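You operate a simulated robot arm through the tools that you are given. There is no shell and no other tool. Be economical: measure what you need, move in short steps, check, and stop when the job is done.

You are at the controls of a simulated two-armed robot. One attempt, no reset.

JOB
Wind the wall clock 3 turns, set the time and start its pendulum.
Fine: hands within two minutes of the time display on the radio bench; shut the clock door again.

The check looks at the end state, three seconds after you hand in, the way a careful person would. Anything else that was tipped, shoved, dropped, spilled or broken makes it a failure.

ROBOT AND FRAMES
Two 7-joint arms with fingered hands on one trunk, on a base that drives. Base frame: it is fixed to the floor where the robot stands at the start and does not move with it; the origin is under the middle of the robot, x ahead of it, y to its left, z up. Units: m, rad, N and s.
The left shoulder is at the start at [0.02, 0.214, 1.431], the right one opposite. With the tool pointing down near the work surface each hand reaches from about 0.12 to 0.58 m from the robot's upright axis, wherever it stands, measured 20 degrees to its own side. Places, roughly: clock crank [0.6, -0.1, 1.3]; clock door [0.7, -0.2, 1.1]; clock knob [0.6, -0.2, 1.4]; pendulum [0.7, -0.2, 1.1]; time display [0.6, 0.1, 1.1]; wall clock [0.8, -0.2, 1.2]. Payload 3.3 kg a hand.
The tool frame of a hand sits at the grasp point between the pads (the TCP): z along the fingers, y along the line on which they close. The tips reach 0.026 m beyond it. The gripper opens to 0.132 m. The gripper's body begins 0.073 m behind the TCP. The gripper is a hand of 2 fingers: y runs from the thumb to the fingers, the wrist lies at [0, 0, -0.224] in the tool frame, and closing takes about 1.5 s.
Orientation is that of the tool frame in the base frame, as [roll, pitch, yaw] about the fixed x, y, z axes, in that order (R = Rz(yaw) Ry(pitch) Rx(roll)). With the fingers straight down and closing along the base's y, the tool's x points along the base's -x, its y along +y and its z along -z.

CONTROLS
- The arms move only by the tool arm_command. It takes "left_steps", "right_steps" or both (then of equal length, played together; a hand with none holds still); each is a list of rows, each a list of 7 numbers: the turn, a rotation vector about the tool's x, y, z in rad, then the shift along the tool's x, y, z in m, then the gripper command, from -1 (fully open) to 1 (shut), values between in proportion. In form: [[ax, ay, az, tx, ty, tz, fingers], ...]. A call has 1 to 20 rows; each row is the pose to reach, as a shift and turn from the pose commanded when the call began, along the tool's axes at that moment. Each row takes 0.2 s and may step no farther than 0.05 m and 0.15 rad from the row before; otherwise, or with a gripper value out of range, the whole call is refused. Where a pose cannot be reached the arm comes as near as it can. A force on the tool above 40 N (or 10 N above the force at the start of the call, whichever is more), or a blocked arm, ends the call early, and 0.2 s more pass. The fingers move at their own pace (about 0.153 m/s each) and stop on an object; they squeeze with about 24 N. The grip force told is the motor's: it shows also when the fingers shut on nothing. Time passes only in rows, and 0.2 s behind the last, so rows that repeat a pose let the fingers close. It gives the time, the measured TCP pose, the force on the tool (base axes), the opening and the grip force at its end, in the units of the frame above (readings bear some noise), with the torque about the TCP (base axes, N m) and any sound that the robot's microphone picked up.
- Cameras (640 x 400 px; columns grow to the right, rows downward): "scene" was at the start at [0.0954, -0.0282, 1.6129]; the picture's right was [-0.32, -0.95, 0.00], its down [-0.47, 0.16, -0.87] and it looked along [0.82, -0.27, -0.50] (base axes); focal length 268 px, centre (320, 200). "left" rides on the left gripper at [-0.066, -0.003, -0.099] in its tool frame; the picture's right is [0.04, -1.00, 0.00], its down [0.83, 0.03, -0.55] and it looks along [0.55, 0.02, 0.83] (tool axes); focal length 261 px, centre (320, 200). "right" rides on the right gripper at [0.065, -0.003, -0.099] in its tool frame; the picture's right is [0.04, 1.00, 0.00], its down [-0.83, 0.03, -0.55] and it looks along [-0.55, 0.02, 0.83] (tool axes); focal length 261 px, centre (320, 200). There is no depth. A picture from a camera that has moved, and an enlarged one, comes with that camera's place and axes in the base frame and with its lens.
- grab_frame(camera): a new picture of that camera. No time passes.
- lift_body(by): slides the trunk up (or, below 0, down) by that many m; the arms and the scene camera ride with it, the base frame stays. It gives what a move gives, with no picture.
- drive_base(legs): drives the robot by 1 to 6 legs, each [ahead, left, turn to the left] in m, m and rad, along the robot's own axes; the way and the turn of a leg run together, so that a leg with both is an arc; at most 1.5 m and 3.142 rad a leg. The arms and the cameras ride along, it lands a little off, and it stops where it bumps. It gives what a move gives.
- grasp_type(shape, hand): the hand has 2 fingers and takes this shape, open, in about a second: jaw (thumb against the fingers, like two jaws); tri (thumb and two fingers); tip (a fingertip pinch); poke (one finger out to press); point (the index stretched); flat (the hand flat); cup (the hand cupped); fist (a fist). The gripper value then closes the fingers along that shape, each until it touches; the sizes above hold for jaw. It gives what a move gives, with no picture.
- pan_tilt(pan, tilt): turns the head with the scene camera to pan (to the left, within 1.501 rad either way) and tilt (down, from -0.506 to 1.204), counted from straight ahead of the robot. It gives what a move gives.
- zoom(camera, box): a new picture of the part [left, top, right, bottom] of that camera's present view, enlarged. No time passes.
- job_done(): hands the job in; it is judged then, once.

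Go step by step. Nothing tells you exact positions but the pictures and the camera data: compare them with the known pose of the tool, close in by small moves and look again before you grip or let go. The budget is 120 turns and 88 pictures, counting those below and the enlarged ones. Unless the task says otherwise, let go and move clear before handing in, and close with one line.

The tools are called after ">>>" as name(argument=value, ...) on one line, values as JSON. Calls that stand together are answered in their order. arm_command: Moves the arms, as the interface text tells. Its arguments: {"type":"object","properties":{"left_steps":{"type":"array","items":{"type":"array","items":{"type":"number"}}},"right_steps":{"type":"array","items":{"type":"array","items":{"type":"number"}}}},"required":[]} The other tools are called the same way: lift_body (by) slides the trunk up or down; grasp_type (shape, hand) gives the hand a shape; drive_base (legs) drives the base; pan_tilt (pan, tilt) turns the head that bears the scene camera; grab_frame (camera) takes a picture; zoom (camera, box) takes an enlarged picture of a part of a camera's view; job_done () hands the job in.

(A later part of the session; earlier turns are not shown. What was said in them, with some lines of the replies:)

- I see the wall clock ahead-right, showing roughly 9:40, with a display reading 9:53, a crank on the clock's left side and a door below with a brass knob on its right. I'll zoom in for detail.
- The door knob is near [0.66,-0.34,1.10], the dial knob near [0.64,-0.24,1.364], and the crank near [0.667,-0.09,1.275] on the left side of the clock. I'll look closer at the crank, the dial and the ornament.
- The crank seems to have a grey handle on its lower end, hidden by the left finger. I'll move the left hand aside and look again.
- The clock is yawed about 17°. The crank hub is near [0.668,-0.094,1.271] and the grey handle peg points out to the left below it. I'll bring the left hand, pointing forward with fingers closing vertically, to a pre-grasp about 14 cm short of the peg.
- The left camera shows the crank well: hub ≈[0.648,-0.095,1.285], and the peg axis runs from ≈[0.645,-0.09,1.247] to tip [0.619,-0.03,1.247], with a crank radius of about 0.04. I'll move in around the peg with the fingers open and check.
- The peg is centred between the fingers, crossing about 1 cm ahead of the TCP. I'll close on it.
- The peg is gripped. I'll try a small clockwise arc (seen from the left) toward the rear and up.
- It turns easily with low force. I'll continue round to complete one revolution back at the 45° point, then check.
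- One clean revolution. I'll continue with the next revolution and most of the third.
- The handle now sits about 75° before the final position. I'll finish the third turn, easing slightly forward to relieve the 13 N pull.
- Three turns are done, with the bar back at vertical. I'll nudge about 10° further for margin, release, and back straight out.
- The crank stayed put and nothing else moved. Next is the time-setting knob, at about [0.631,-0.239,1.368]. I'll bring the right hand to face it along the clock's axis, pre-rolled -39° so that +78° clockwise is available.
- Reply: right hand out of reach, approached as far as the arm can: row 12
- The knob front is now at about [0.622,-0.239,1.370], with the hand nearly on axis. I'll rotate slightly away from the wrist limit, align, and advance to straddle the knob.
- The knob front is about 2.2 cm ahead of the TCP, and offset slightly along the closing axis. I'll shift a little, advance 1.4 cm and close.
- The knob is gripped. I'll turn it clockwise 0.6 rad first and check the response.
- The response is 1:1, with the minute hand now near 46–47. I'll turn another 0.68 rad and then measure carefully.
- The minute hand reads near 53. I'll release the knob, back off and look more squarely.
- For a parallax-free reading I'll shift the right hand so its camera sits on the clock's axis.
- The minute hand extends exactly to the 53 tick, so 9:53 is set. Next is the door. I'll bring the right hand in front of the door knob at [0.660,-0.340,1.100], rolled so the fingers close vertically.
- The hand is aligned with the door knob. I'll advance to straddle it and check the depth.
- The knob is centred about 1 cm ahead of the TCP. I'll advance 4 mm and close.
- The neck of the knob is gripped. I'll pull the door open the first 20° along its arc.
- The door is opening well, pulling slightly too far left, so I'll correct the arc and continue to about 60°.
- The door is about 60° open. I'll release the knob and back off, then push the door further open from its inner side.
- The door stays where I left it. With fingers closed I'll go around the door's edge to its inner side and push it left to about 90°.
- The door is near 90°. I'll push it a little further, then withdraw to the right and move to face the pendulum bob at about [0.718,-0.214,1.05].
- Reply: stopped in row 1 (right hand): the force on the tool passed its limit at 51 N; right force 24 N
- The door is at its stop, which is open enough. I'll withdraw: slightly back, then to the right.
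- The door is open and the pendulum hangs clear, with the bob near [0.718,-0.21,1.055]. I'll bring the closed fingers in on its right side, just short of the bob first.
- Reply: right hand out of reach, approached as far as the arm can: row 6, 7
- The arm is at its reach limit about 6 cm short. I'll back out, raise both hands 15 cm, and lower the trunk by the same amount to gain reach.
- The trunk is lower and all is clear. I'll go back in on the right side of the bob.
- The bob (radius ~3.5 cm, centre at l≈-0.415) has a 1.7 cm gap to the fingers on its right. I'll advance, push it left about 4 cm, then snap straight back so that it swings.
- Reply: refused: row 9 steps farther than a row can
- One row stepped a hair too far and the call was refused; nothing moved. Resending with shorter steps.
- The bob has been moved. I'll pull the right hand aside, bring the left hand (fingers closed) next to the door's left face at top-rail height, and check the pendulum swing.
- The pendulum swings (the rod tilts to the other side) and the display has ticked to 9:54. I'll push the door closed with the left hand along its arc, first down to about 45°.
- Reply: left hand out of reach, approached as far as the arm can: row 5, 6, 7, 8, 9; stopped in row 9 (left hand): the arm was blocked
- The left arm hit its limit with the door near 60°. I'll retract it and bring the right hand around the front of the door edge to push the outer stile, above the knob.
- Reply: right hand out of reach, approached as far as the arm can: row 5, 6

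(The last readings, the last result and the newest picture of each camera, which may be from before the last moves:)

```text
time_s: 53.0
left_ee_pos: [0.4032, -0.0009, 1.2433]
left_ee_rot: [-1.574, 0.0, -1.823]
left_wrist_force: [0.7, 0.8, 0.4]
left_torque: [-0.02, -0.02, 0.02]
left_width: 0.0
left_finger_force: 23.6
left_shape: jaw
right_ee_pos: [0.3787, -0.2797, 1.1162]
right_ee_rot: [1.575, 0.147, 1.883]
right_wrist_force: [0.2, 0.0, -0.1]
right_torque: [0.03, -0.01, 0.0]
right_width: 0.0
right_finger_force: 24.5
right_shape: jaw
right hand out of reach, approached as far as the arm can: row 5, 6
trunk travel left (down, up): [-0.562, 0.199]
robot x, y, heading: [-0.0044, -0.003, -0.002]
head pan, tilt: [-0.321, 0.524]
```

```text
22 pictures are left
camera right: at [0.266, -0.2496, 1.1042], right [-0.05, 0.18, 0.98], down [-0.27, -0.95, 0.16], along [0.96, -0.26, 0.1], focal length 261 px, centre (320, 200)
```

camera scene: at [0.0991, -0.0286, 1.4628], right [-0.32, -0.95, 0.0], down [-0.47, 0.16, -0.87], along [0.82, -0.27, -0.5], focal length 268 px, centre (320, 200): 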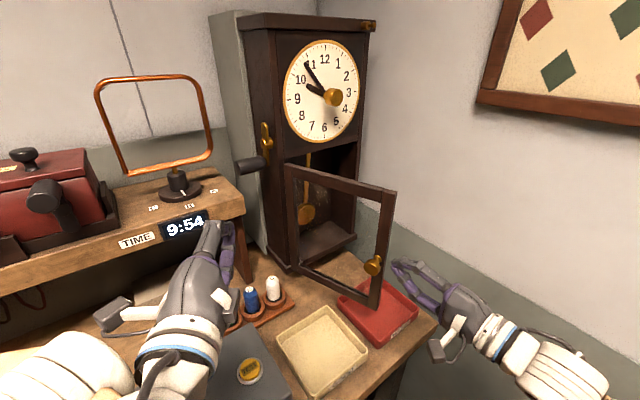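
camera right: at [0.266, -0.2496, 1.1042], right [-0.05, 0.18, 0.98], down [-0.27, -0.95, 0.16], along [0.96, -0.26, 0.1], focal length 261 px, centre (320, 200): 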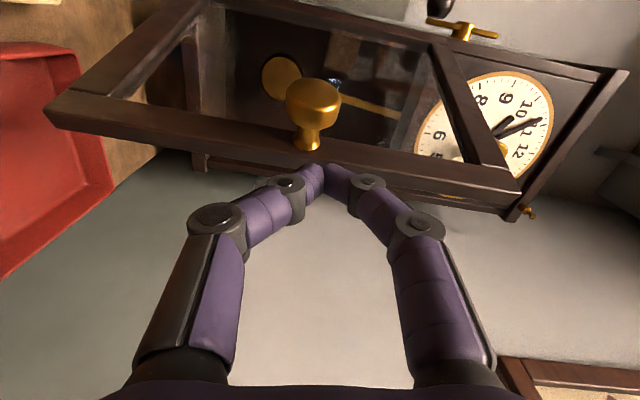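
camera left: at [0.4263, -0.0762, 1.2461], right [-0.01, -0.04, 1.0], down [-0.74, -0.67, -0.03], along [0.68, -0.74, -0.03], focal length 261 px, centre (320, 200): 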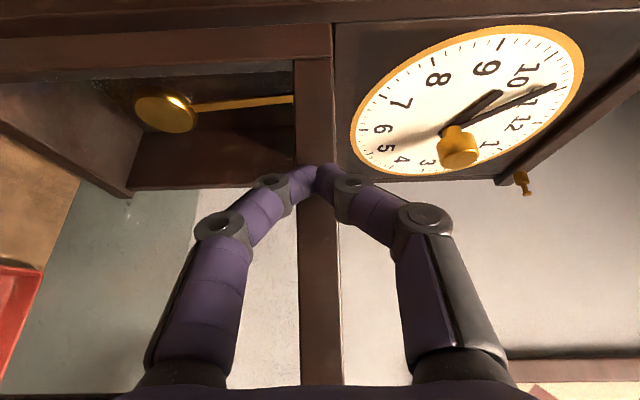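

The pendulum is swinging. The right hand can't fold far enough left from here, so I'll back the base 9 cm to give it room.

>>> drive_base(legs=[[-0.09, 0, 0]])

>>> arm_command(right_steps=[[0, 0, 0, 0.02, 0.01, 0, 1], [0, 0, 0, 0.035, 0.03, 0, 1], [0, 0, 0, 0.035, 0.04, 0.04, 1], [0, 0, 0, 0.035, 0.04, 0.08, 1]])

>>> grab_frame(camera="scene")

>>> grab_frame(camera="right")

```text
time_s: 54.0
left_ee_pos: [0.3105, -0.0002, 1.2437]
left_ee_rot: [-1.573, 0.003, -1.824]
left_wrist_force: [-0.3, -0.4, -0.6]
left_torque: [-0.01, 0.01, 0.0]
left_width: 0.0
left_finger_force: 24.4
left_shape: jaw
right_ee_pos: [0.2881, -0.2798, 1.1176]
right_ee_rot: [1.571, 0.144, 1.886]
right_wrist_force: [0.1, -0.8, -0.7]
right_torque: [0.0, 0.01, -0.01]
right_width: 0.0001
right_finger_force: 24.2
right_shape: jaw
trunk travel left (down, up): [-0.562, 0.199]
robot x, y, heading: [-0.0875, 0.0004, 0.001]
head pan, tilt: [-0.321, 0.524]
```

```text
time_s: 55.0
left_ee_pos: [0.3127, 0.0001, 1.2432]
left_ee_rot: [-1.574, 0.002, -1.824]
left_wrist_force: [0.9, 0.3, -0.5]
left_torque: [-0.04, 0.04, -0.02]
left_width: 0.0
left_finger_force: 23.8
left_shape: jaw
right_ee_pos: [0.3529, -0.2158, 1.1523]
right_ee_rot: [1.574, 0.144, 1.885]
right_wrist_force: [0.0, 1.0, 0.4]
right_torque: [-0.02, -0.01, 0.0]
right_width: 0.0
right_finger_force: 24.1
right_shape: jaw
right hand out of reach, approached as far as the arm can: row 1, 2, 3
trunk travel left (down, up): [-0.562, 0.199]
robot x, y, heading: [-0.0919, -0.0011, 0.002]
head pan, tilt: [-0.321, 0.524]
```

```text
21 pictures are left
camera scene: at [0.0085, -0.0278, 1.4629], right [-0.32, -0.95, 0.0], down [-0.47, 0.16, -0.87], along [0.82, -0.28, -0.5], focal length 268 px, centre (320, 200)
```

scene: 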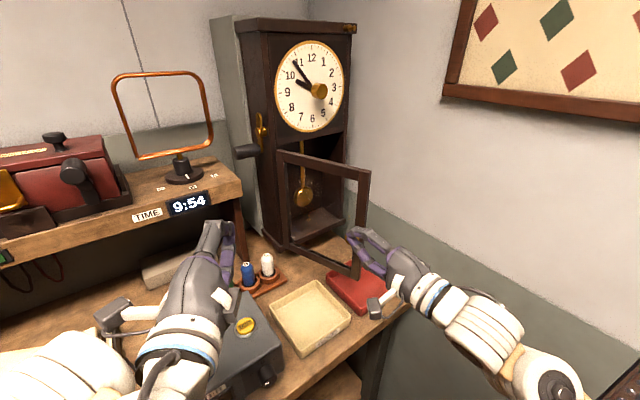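

```text
20 pictures are left
camera right: at [0.2394, -0.1865, 1.1399], right [-0.06, 0.18, 0.98], down [-0.27, -0.95, 0.16], along [0.96, -0.26, 0.1], focal length 261 px, centre (320, 200)
```

right: 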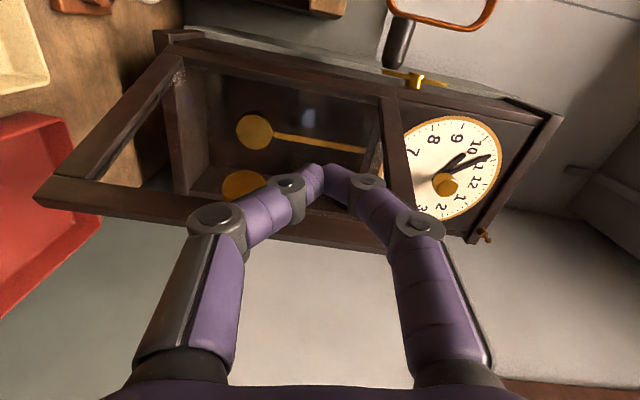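

The hand is now on the outer side of the door. I'll move right to the stile and push it along its arc to about 30°.

>>> arm_command(right_steps=[[0, 0, 0, -0.044, -0.006, 0.01, 1], [0, 0, 0, -0.08, -0.0115, 0.025, 1], [0, 0, 0, -0.095, -0.0135, 0.045, 1], [0, 0, 0, -0.108, -0.015, 0.066, 1], [0, 0, 0, -0.123, -0.017, 0.079, 1], [0, 0, 0, -0.138, -0.0195, 0.092, 1], [0, 0, 0, -0.156, -0.022, 0.114, 1], [0, 0, 0, -0.173, -0.0245, 0.137, 1]])

>>> grab_frame(camera="right")

>>> grab_frame(camera="scene")

```text
time_s: 56.0
left_ee_pos: [0.3115, -0.005, 1.2428]
left_ee_rot: [-1.576, 0.005, -1.826]
left_wrist_force: [0.1, -0.1, 0.9]
left_torque: [-0.03, -0.01, -0.01]
left_width: 0.0
left_finger_force: 24.2
left_shape: jaw
right_ee_pos: [0.4303, -0.3111, 1.1531]
right_ee_rot: [1.569, 0.142, 1.852]
right_wrist_force: [-22.2, -26.2, 1.4]
right_torque: [0.0, 0.04, -0.34]
right_width: 0.0
right_finger_force: 24.0
right_shape: jaw
trunk travel left (down, up): [-0.562, 0.199]
robot x, y, heading: [-0.0935, -0.0004, -0.005]
head pan, tilt: [-0.321, 0.524]
stopped in row 4 (right hand): the force on the tool passed its limit at 47 N (the readings are from after the stop); the commanded pose is now the measured one
```

```text
19 pictures are left
camera right: at [0.3179, -0.2782, 1.141], right [-0.05, 0.17, 0.98], down [-0.3, -0.94, 0.15], along [0.95, -0.29, 0.1], focal length 261 px, centre (320, 200)
```

right: 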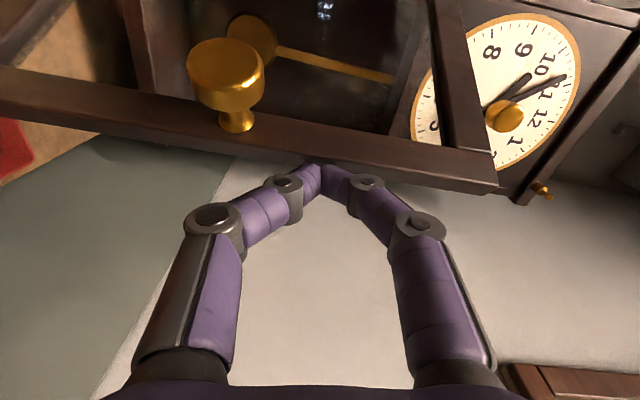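

```text
18 pictures are left
camera scene: at [0.0052, -0.0332, 1.463], right [-0.32, -0.95, 0.0], down [-0.47, 0.16, -0.87], along [0.82, -0.28, -0.5], focal length 268 px, centre (320, 200)
```

scene: 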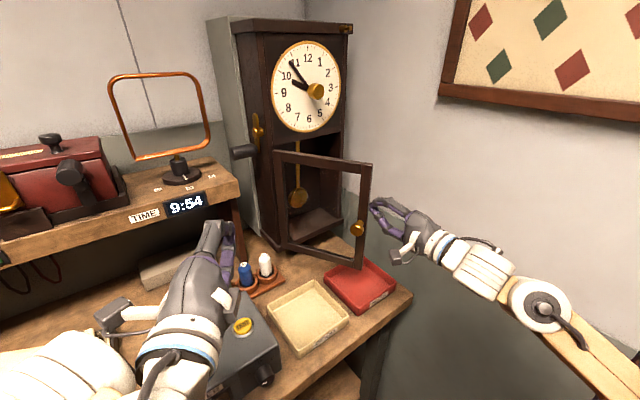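

The fingertips hit the door's edge end-on, about 2 cm too far right. I'll back off, shift left, move in past the edge, and push the outer face along the arc.

>>> arm_command(right_steps=[[0, 0, 0, 0.005, 0, -0.02, 1], [0, 0.03, 0, 0.05, 0.007, -0.02, 1], [0, 0.03, 0, 0.05, 0.007, 0.005, 1], [0, 0.03, 0, 0.05, 0.007, 0.025, 1], [0, 0.03, 0, 0.03, 0.004, 0.03, 1], [0, 0.03, 0, 0.015, 0.002, 0.035, 1], [0, 0.03, 0, 0.003, 0, 0.046, 1], [0, 0.03, 0, -0.01, -0.0015, 0.057, 1], [0, 0.03, 0, -0.022, -0.003, 0.071, 1], [0, 0.03, 0, -0.033, -0.005, 0.085, 1]])

>>> grab_frame(camera="right")

>>> grab_frame(camera="scene")

```text
time_s: 58.1
left_ee_pos: [0.3138, -0.0002, 1.2427]
left_ee_rot: [-1.575, 0.001, -1.825]
left_wrist_force: [-0.8, 0.3, 0.2]
left_torque: [-0.01, 0.01, 0.0]
left_width: 0.0001
left_finger_force: 23.8
left_shape: jaw
right_ee_pos: [0.5223, -0.3105, 1.1513]
right_ee_rot: [1.578, 0.143, 1.9]
right_wrist_force: [-0.4, 0.2, 0.2]
right_torque: [0.01, -0.02, 0.0]
right_width: 0.0003
right_finger_force: 24.2
right_shape: jaw
trunk travel left (down, up): [-0.562, 0.199]
robot x, y, heading: [-0.0927, -0.0042, -0.008]
head pan, tilt: [-0.321, 0.524]
```

```text
17 pictures are left
camera right: at [0.4093, -0.2815, 1.1395], right [-0.05, 0.18, 0.98], down [-0.26, -0.95, 0.16], along [0.96, -0.25, 0.1], focal length 261 px, centre (320, 200)
```

right: 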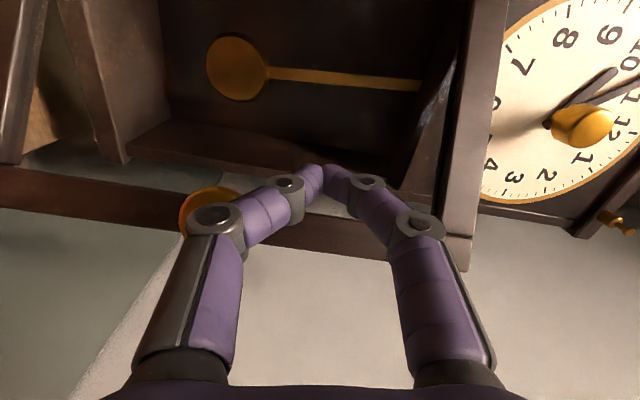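

```text
16 pictures are left
camera scene: at [0.0081, -0.0291, 1.4629], right [-0.32, -0.95, 0.0], down [-0.47, 0.16, -0.87], along [0.82, -0.28, -0.5], focal length 268 px, centre (320, 200)
```

scene: 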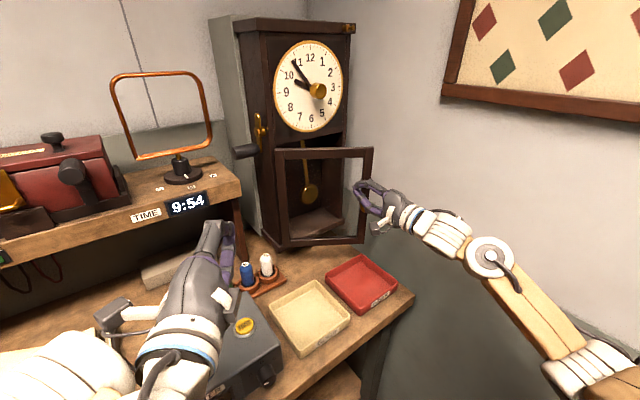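

The door is at roughly 30–35° and following. I'll continue onto the stile and push it shut along the arc.

>>> arm_command(right_steps=[[0, 0, 0, -0.027, -0.004, 0.007, 1], [0, 0, 0, -0.036, -0.005, 0.022, 1], [0, 0, 0, -0.0447, -0.006, 0.037, 1], [0, 0, 0, -0.052, -0.007, 0.055, 1], [0, 0, 0, -0.0585, -0.008, 0.072, 1], [0, 0, 0, -0.061, -0.0085, 0.087, 1], [0, 0, 0, -0.0633, -0.0087, 0.1, 1]])

>>> grab_frame(camera="right")

>>> grab_frame(camera="scene")

```text
time_s: 59.8
left_ee_pos: [0.3134, -0.0014, 1.2432]
left_ee_rot: [-1.575, 0.001, -1.826]
left_wrist_force: [0.6, 0.8, 0.6]
left_torque: [0.03, 0.03, 0.02]
left_width: 0.0
left_finger_force: 24.2
left_shape: jaw
right_ee_pos: [0.6388, -0.3383, 1.1523]
right_ee_rot: [1.577, 0.144, 1.897]
right_wrist_force: [0.2, -0.9, 0.9]
right_torque: [0.0, -0.01, -0.03]
right_width: 0.0
right_finger_force: 24.2
right_shape: jaw
trunk travel left (down, up): [-0.562, 0.199]
robot x, y, heading: [-0.0897, -0.0011, -0.001]
head pan, tilt: [-0.321, 0.524]
```

```text
15 pictures are left
camera right: at [0.5247, -0.3103, 1.1401], right [-0.05, 0.18, 0.98], down [-0.26, -0.95, 0.16], along [0.96, -0.25, 0.1], focal length 261 px, centre (320, 200)
```

right: 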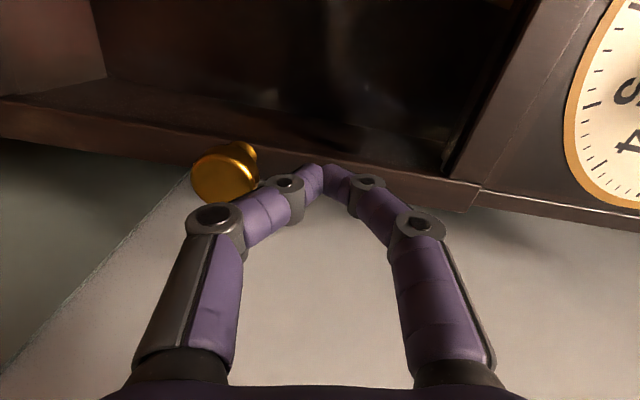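

```text
14 pictures are left
camera scene: at [0.0082, -0.0289, 1.4629], right [-0.32, -0.95, 0.0], down [-0.47, 0.16, -0.87], along [0.82, -0.28, -0.5], focal length 268 px, centre (320, 200)
```

scene: 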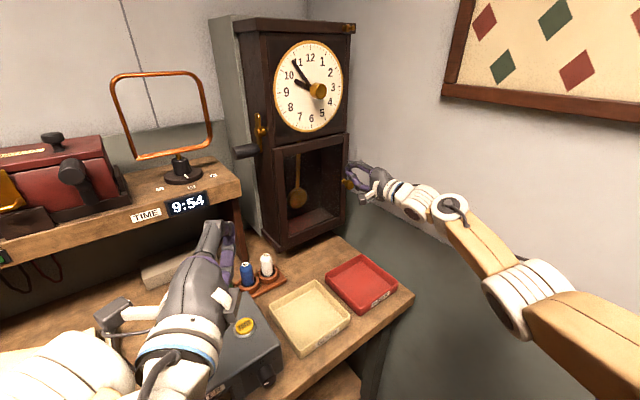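

The door looks almost shut. I'll press gently forward to seat it.

>>> arm_command(right_steps=[[0, 0, 0, 0, 0, 0.006, 1], [0, 0, 0, 0, 0, 0.012, 1], [0, 0, 0, 0, 0, 0.018, 1], [0, 0, 0, 0, 0, 0.022, 1]])

>>> zoom(camera="scene", box=[240, 110, 368, 260])

```text
time_s: 60.7
left_ee_pos: [0.3049, -0.0017, 1.2451]
left_ee_rot: [-1.57, 0.003, -1.829]
left_wrist_force: [0.3, -0.4, 0.0]
left_torque: [-0.02, -0.01, 0.0]
left_width: 0.0
left_finger_force: 24.2
left_shape: jaw
right_ee_pos: [0.6489, -0.3357, 1.1514]
right_ee_rot: [1.581, 0.145, 1.898]
right_wrist_force: [-29.5, -1.9, 3.8]
right_torque: [-0.05, 0.14, 0.07]
right_width: 0.0002
right_finger_force: 23.8
right_shape: jaw
trunk travel left (down, up): [-0.562, 0.199]
robot x, y, heading: [-0.0908, -0.0019, -0.006]
head pan, tilt: [-0.321, 0.524]
stopped in row 4 (right hand): the force on the tool passed its limit at 45 N (the readings are from after the stop); the commanded pose is now the measured one
```

```text
2.67 times, centred on (304, 185) of scene
camera zoom: at [0.0005, -0.0294, 1.4634], right [-0.32, -0.95, 0.0], down [-0.47, 0.16, -0.87], along [0.82, -0.28, -0.5], focal length 714 px, centre (363, 240)
```

zoom: 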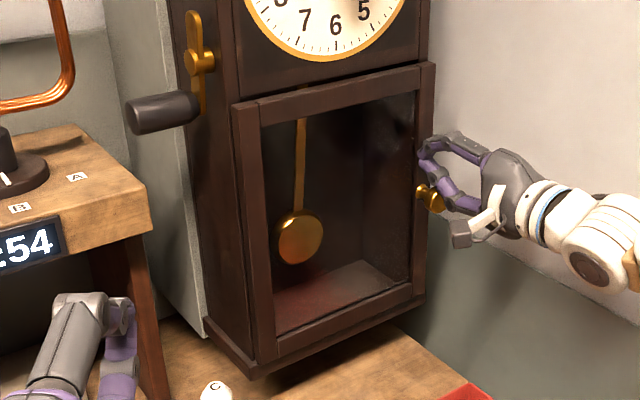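

The door is seated (the push met a firm stop). I'll back the right hand off and check the dial, display, pendulum and door.

>>> arm_command(right_steps=[[0, 0, 0, 0, 0, -0.02, 1], [0, 0, 0, -0.01, 0, -0.06, 1], [0, 0, 0, -0.02, 0, -0.1, 1], [0, 0, 0, -0.02, 0, -0.14, 1]])

>>> zoom(camera="scene", box=[262, 30, 358, 140])

>>> zoom(camera="scene", box=[144, 110, 400, 270])

```text
time_s: 61.7
left_ee_pos: [0.3114, -0.0024, 1.2435]
left_ee_rot: [-1.574, 0.001, -1.827]
left_wrist_force: [-0.3, 0.6, -0.9]
left_torque: [0.01, 0.02, 0.05]
left_width: 0.0
left_finger_force: 24.1
left_shape: jaw
right_ee_pos: [0.5275, -0.3983, 1.1531]
right_ee_rot: [1.584, 0.14, 1.9]
right_wrist_force: [0.2, 0.6, -0.1]
right_torque: [-0.03, 0.0, 0.0]
right_width: 0.0
right_finger_force: 24.0
right_shape: jaw
trunk travel left (down, up): [-0.562, 0.199]
robot x, y, heading: [-0.092, 0.0021, -0.002]
head pan, tilt: [-0.321, 0.524]
```

```text
3.64 times, centred on (310, 85) of scene
camera zoom: at [0.0062, -0.0297, 1.463], right [-0.32, -0.95, 0.0], down [-0.47, 0.16, -0.87], along [0.82, -0.28, -0.5], focal length 973 px, centre (356, 618)
```

zoom: 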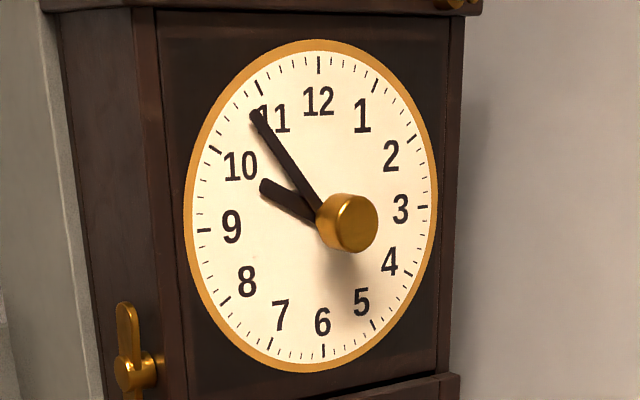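

```text
2.50 times, centred on (272, 190) of scene
camera zoom: at [0.0062, -0.0297, 1.463], right [-0.32, -0.95, 0.0], down [-0.47, 0.16, -0.87], along [0.82, -0.28, -0.5], focal length 669 px, centre (440, 225)
```

zoom: 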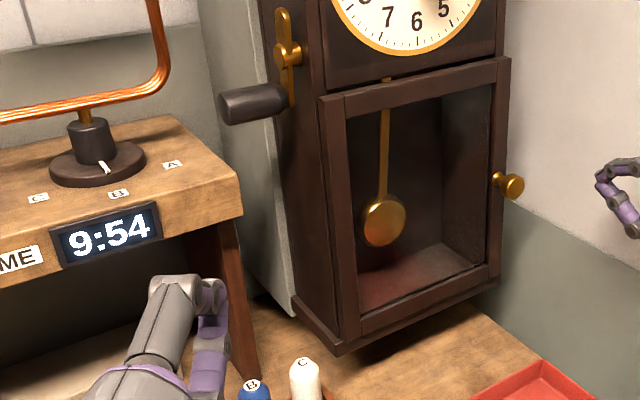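

The door is shut, the dial reads about 9:53–54 against a display of 9:54, and everything else is in place. I'll check that the pendulum still swings, with a couple of frames over short waits.

>>> arm_command(right_steps=[[0, 0, 0, 0, 0, -0.02, 0]])

>>> zoom(camera="scene", box=[240, 130, 368, 240])

>>> arm_command(right_steps=[[0, 0, 0, 0, 0, -0.01, 0]])

>>> zoom(camera="scene", box=[240, 130, 368, 240])

```text
time_s: 62.1
left_ee_pos: [0.309, -0.0032, 1.2441]
left_ee_rot: [-1.573, 0.001, -1.827]
left_wrist_force: [-0.1, -0.1, 0.7]
left_torque: [0.03, 0.03, 0.01]
left_width: 0.0002
left_finger_force: 23.7
left_shape: jaw
right_ee_pos: [0.5076, -0.4064, 1.1538]
right_ee_rot: [1.583, 0.14, 1.899]
right_wrist_force: [-0.1, -1.0, 0.5]
right_torque: [-0.01, -0.01, 0.01]
right_width: 0.0639
right_finger_force: 0.1
right_shape: jaw
trunk travel left (down, up): [-0.562, 0.199]
robot x, y, heading: [-0.0914, -0.0012, -0.004]
head pan, tilt: [-0.321, 0.524]
```

```text
3.64 times, centred on (304, 185) of scene
camera zoom: at [0.0059, -0.0299, 1.463], right [-0.32, -0.95, 0.0], down [-0.47, 0.16, -0.87], along [0.82, -0.28, -0.5], focal length 973 px, centre (378, 254)
```

zoom: 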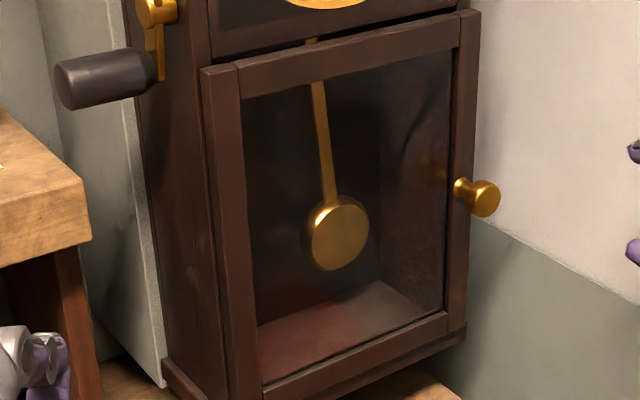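

```text
time_s: 62.5
left_ee_pos: [0.3108, -0.0031, 1.2436]
left_ee_rot: [-1.574, 0.001, -1.828]
left_wrist_force: [0.5, -0.6, -0.6]
left_torque: [0.01, -0.02, 0.01]
left_width: 0.0001
left_finger_force: 23.8
left_shape: jaw
right_ee_pos: [0.4998, -0.4074, 1.1538]
right_ee_rot: [1.583, 0.141, 1.9]
right_wrist_force: [-0.2, -0.4, 0.7]
right_torque: [-0.01, -0.02, 0.02]
right_width: 0.0654
right_finger_force: 0.1
right_shape: jaw
trunk travel left (down, up): [-0.562, 0.199]
robot x, y, heading: [-0.0899, -0.0016, -0.007]
head pan, tilt: [-0.321, 0.524]
```

```text
3.64 times, centred on (304, 185) of scene
camera zoom: at [0.0063, -0.0298, 1.463], right [-0.32, -0.95, 0.0], down [-0.47, 0.16, -0.87], along [0.82, -0.28, -0.5], focal length 973 px, centre (378, 254)
```

zoom: 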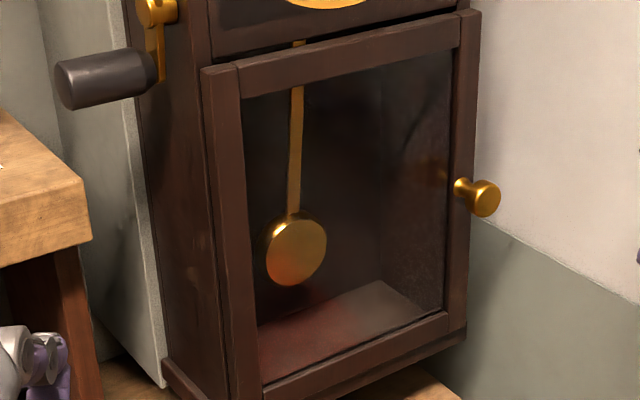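

The pendulum swings clearly from side to side, the door is closed, the hands match the display to within a minute, and both arms are clear. Handing in.

>>> job_done()

```text
The job is handed in.
```

The clock is wound three turns (plus about 10° for margin), set to about 9:53–54 against a display of 9:54, its pendulum is swinging, and its door is shut.
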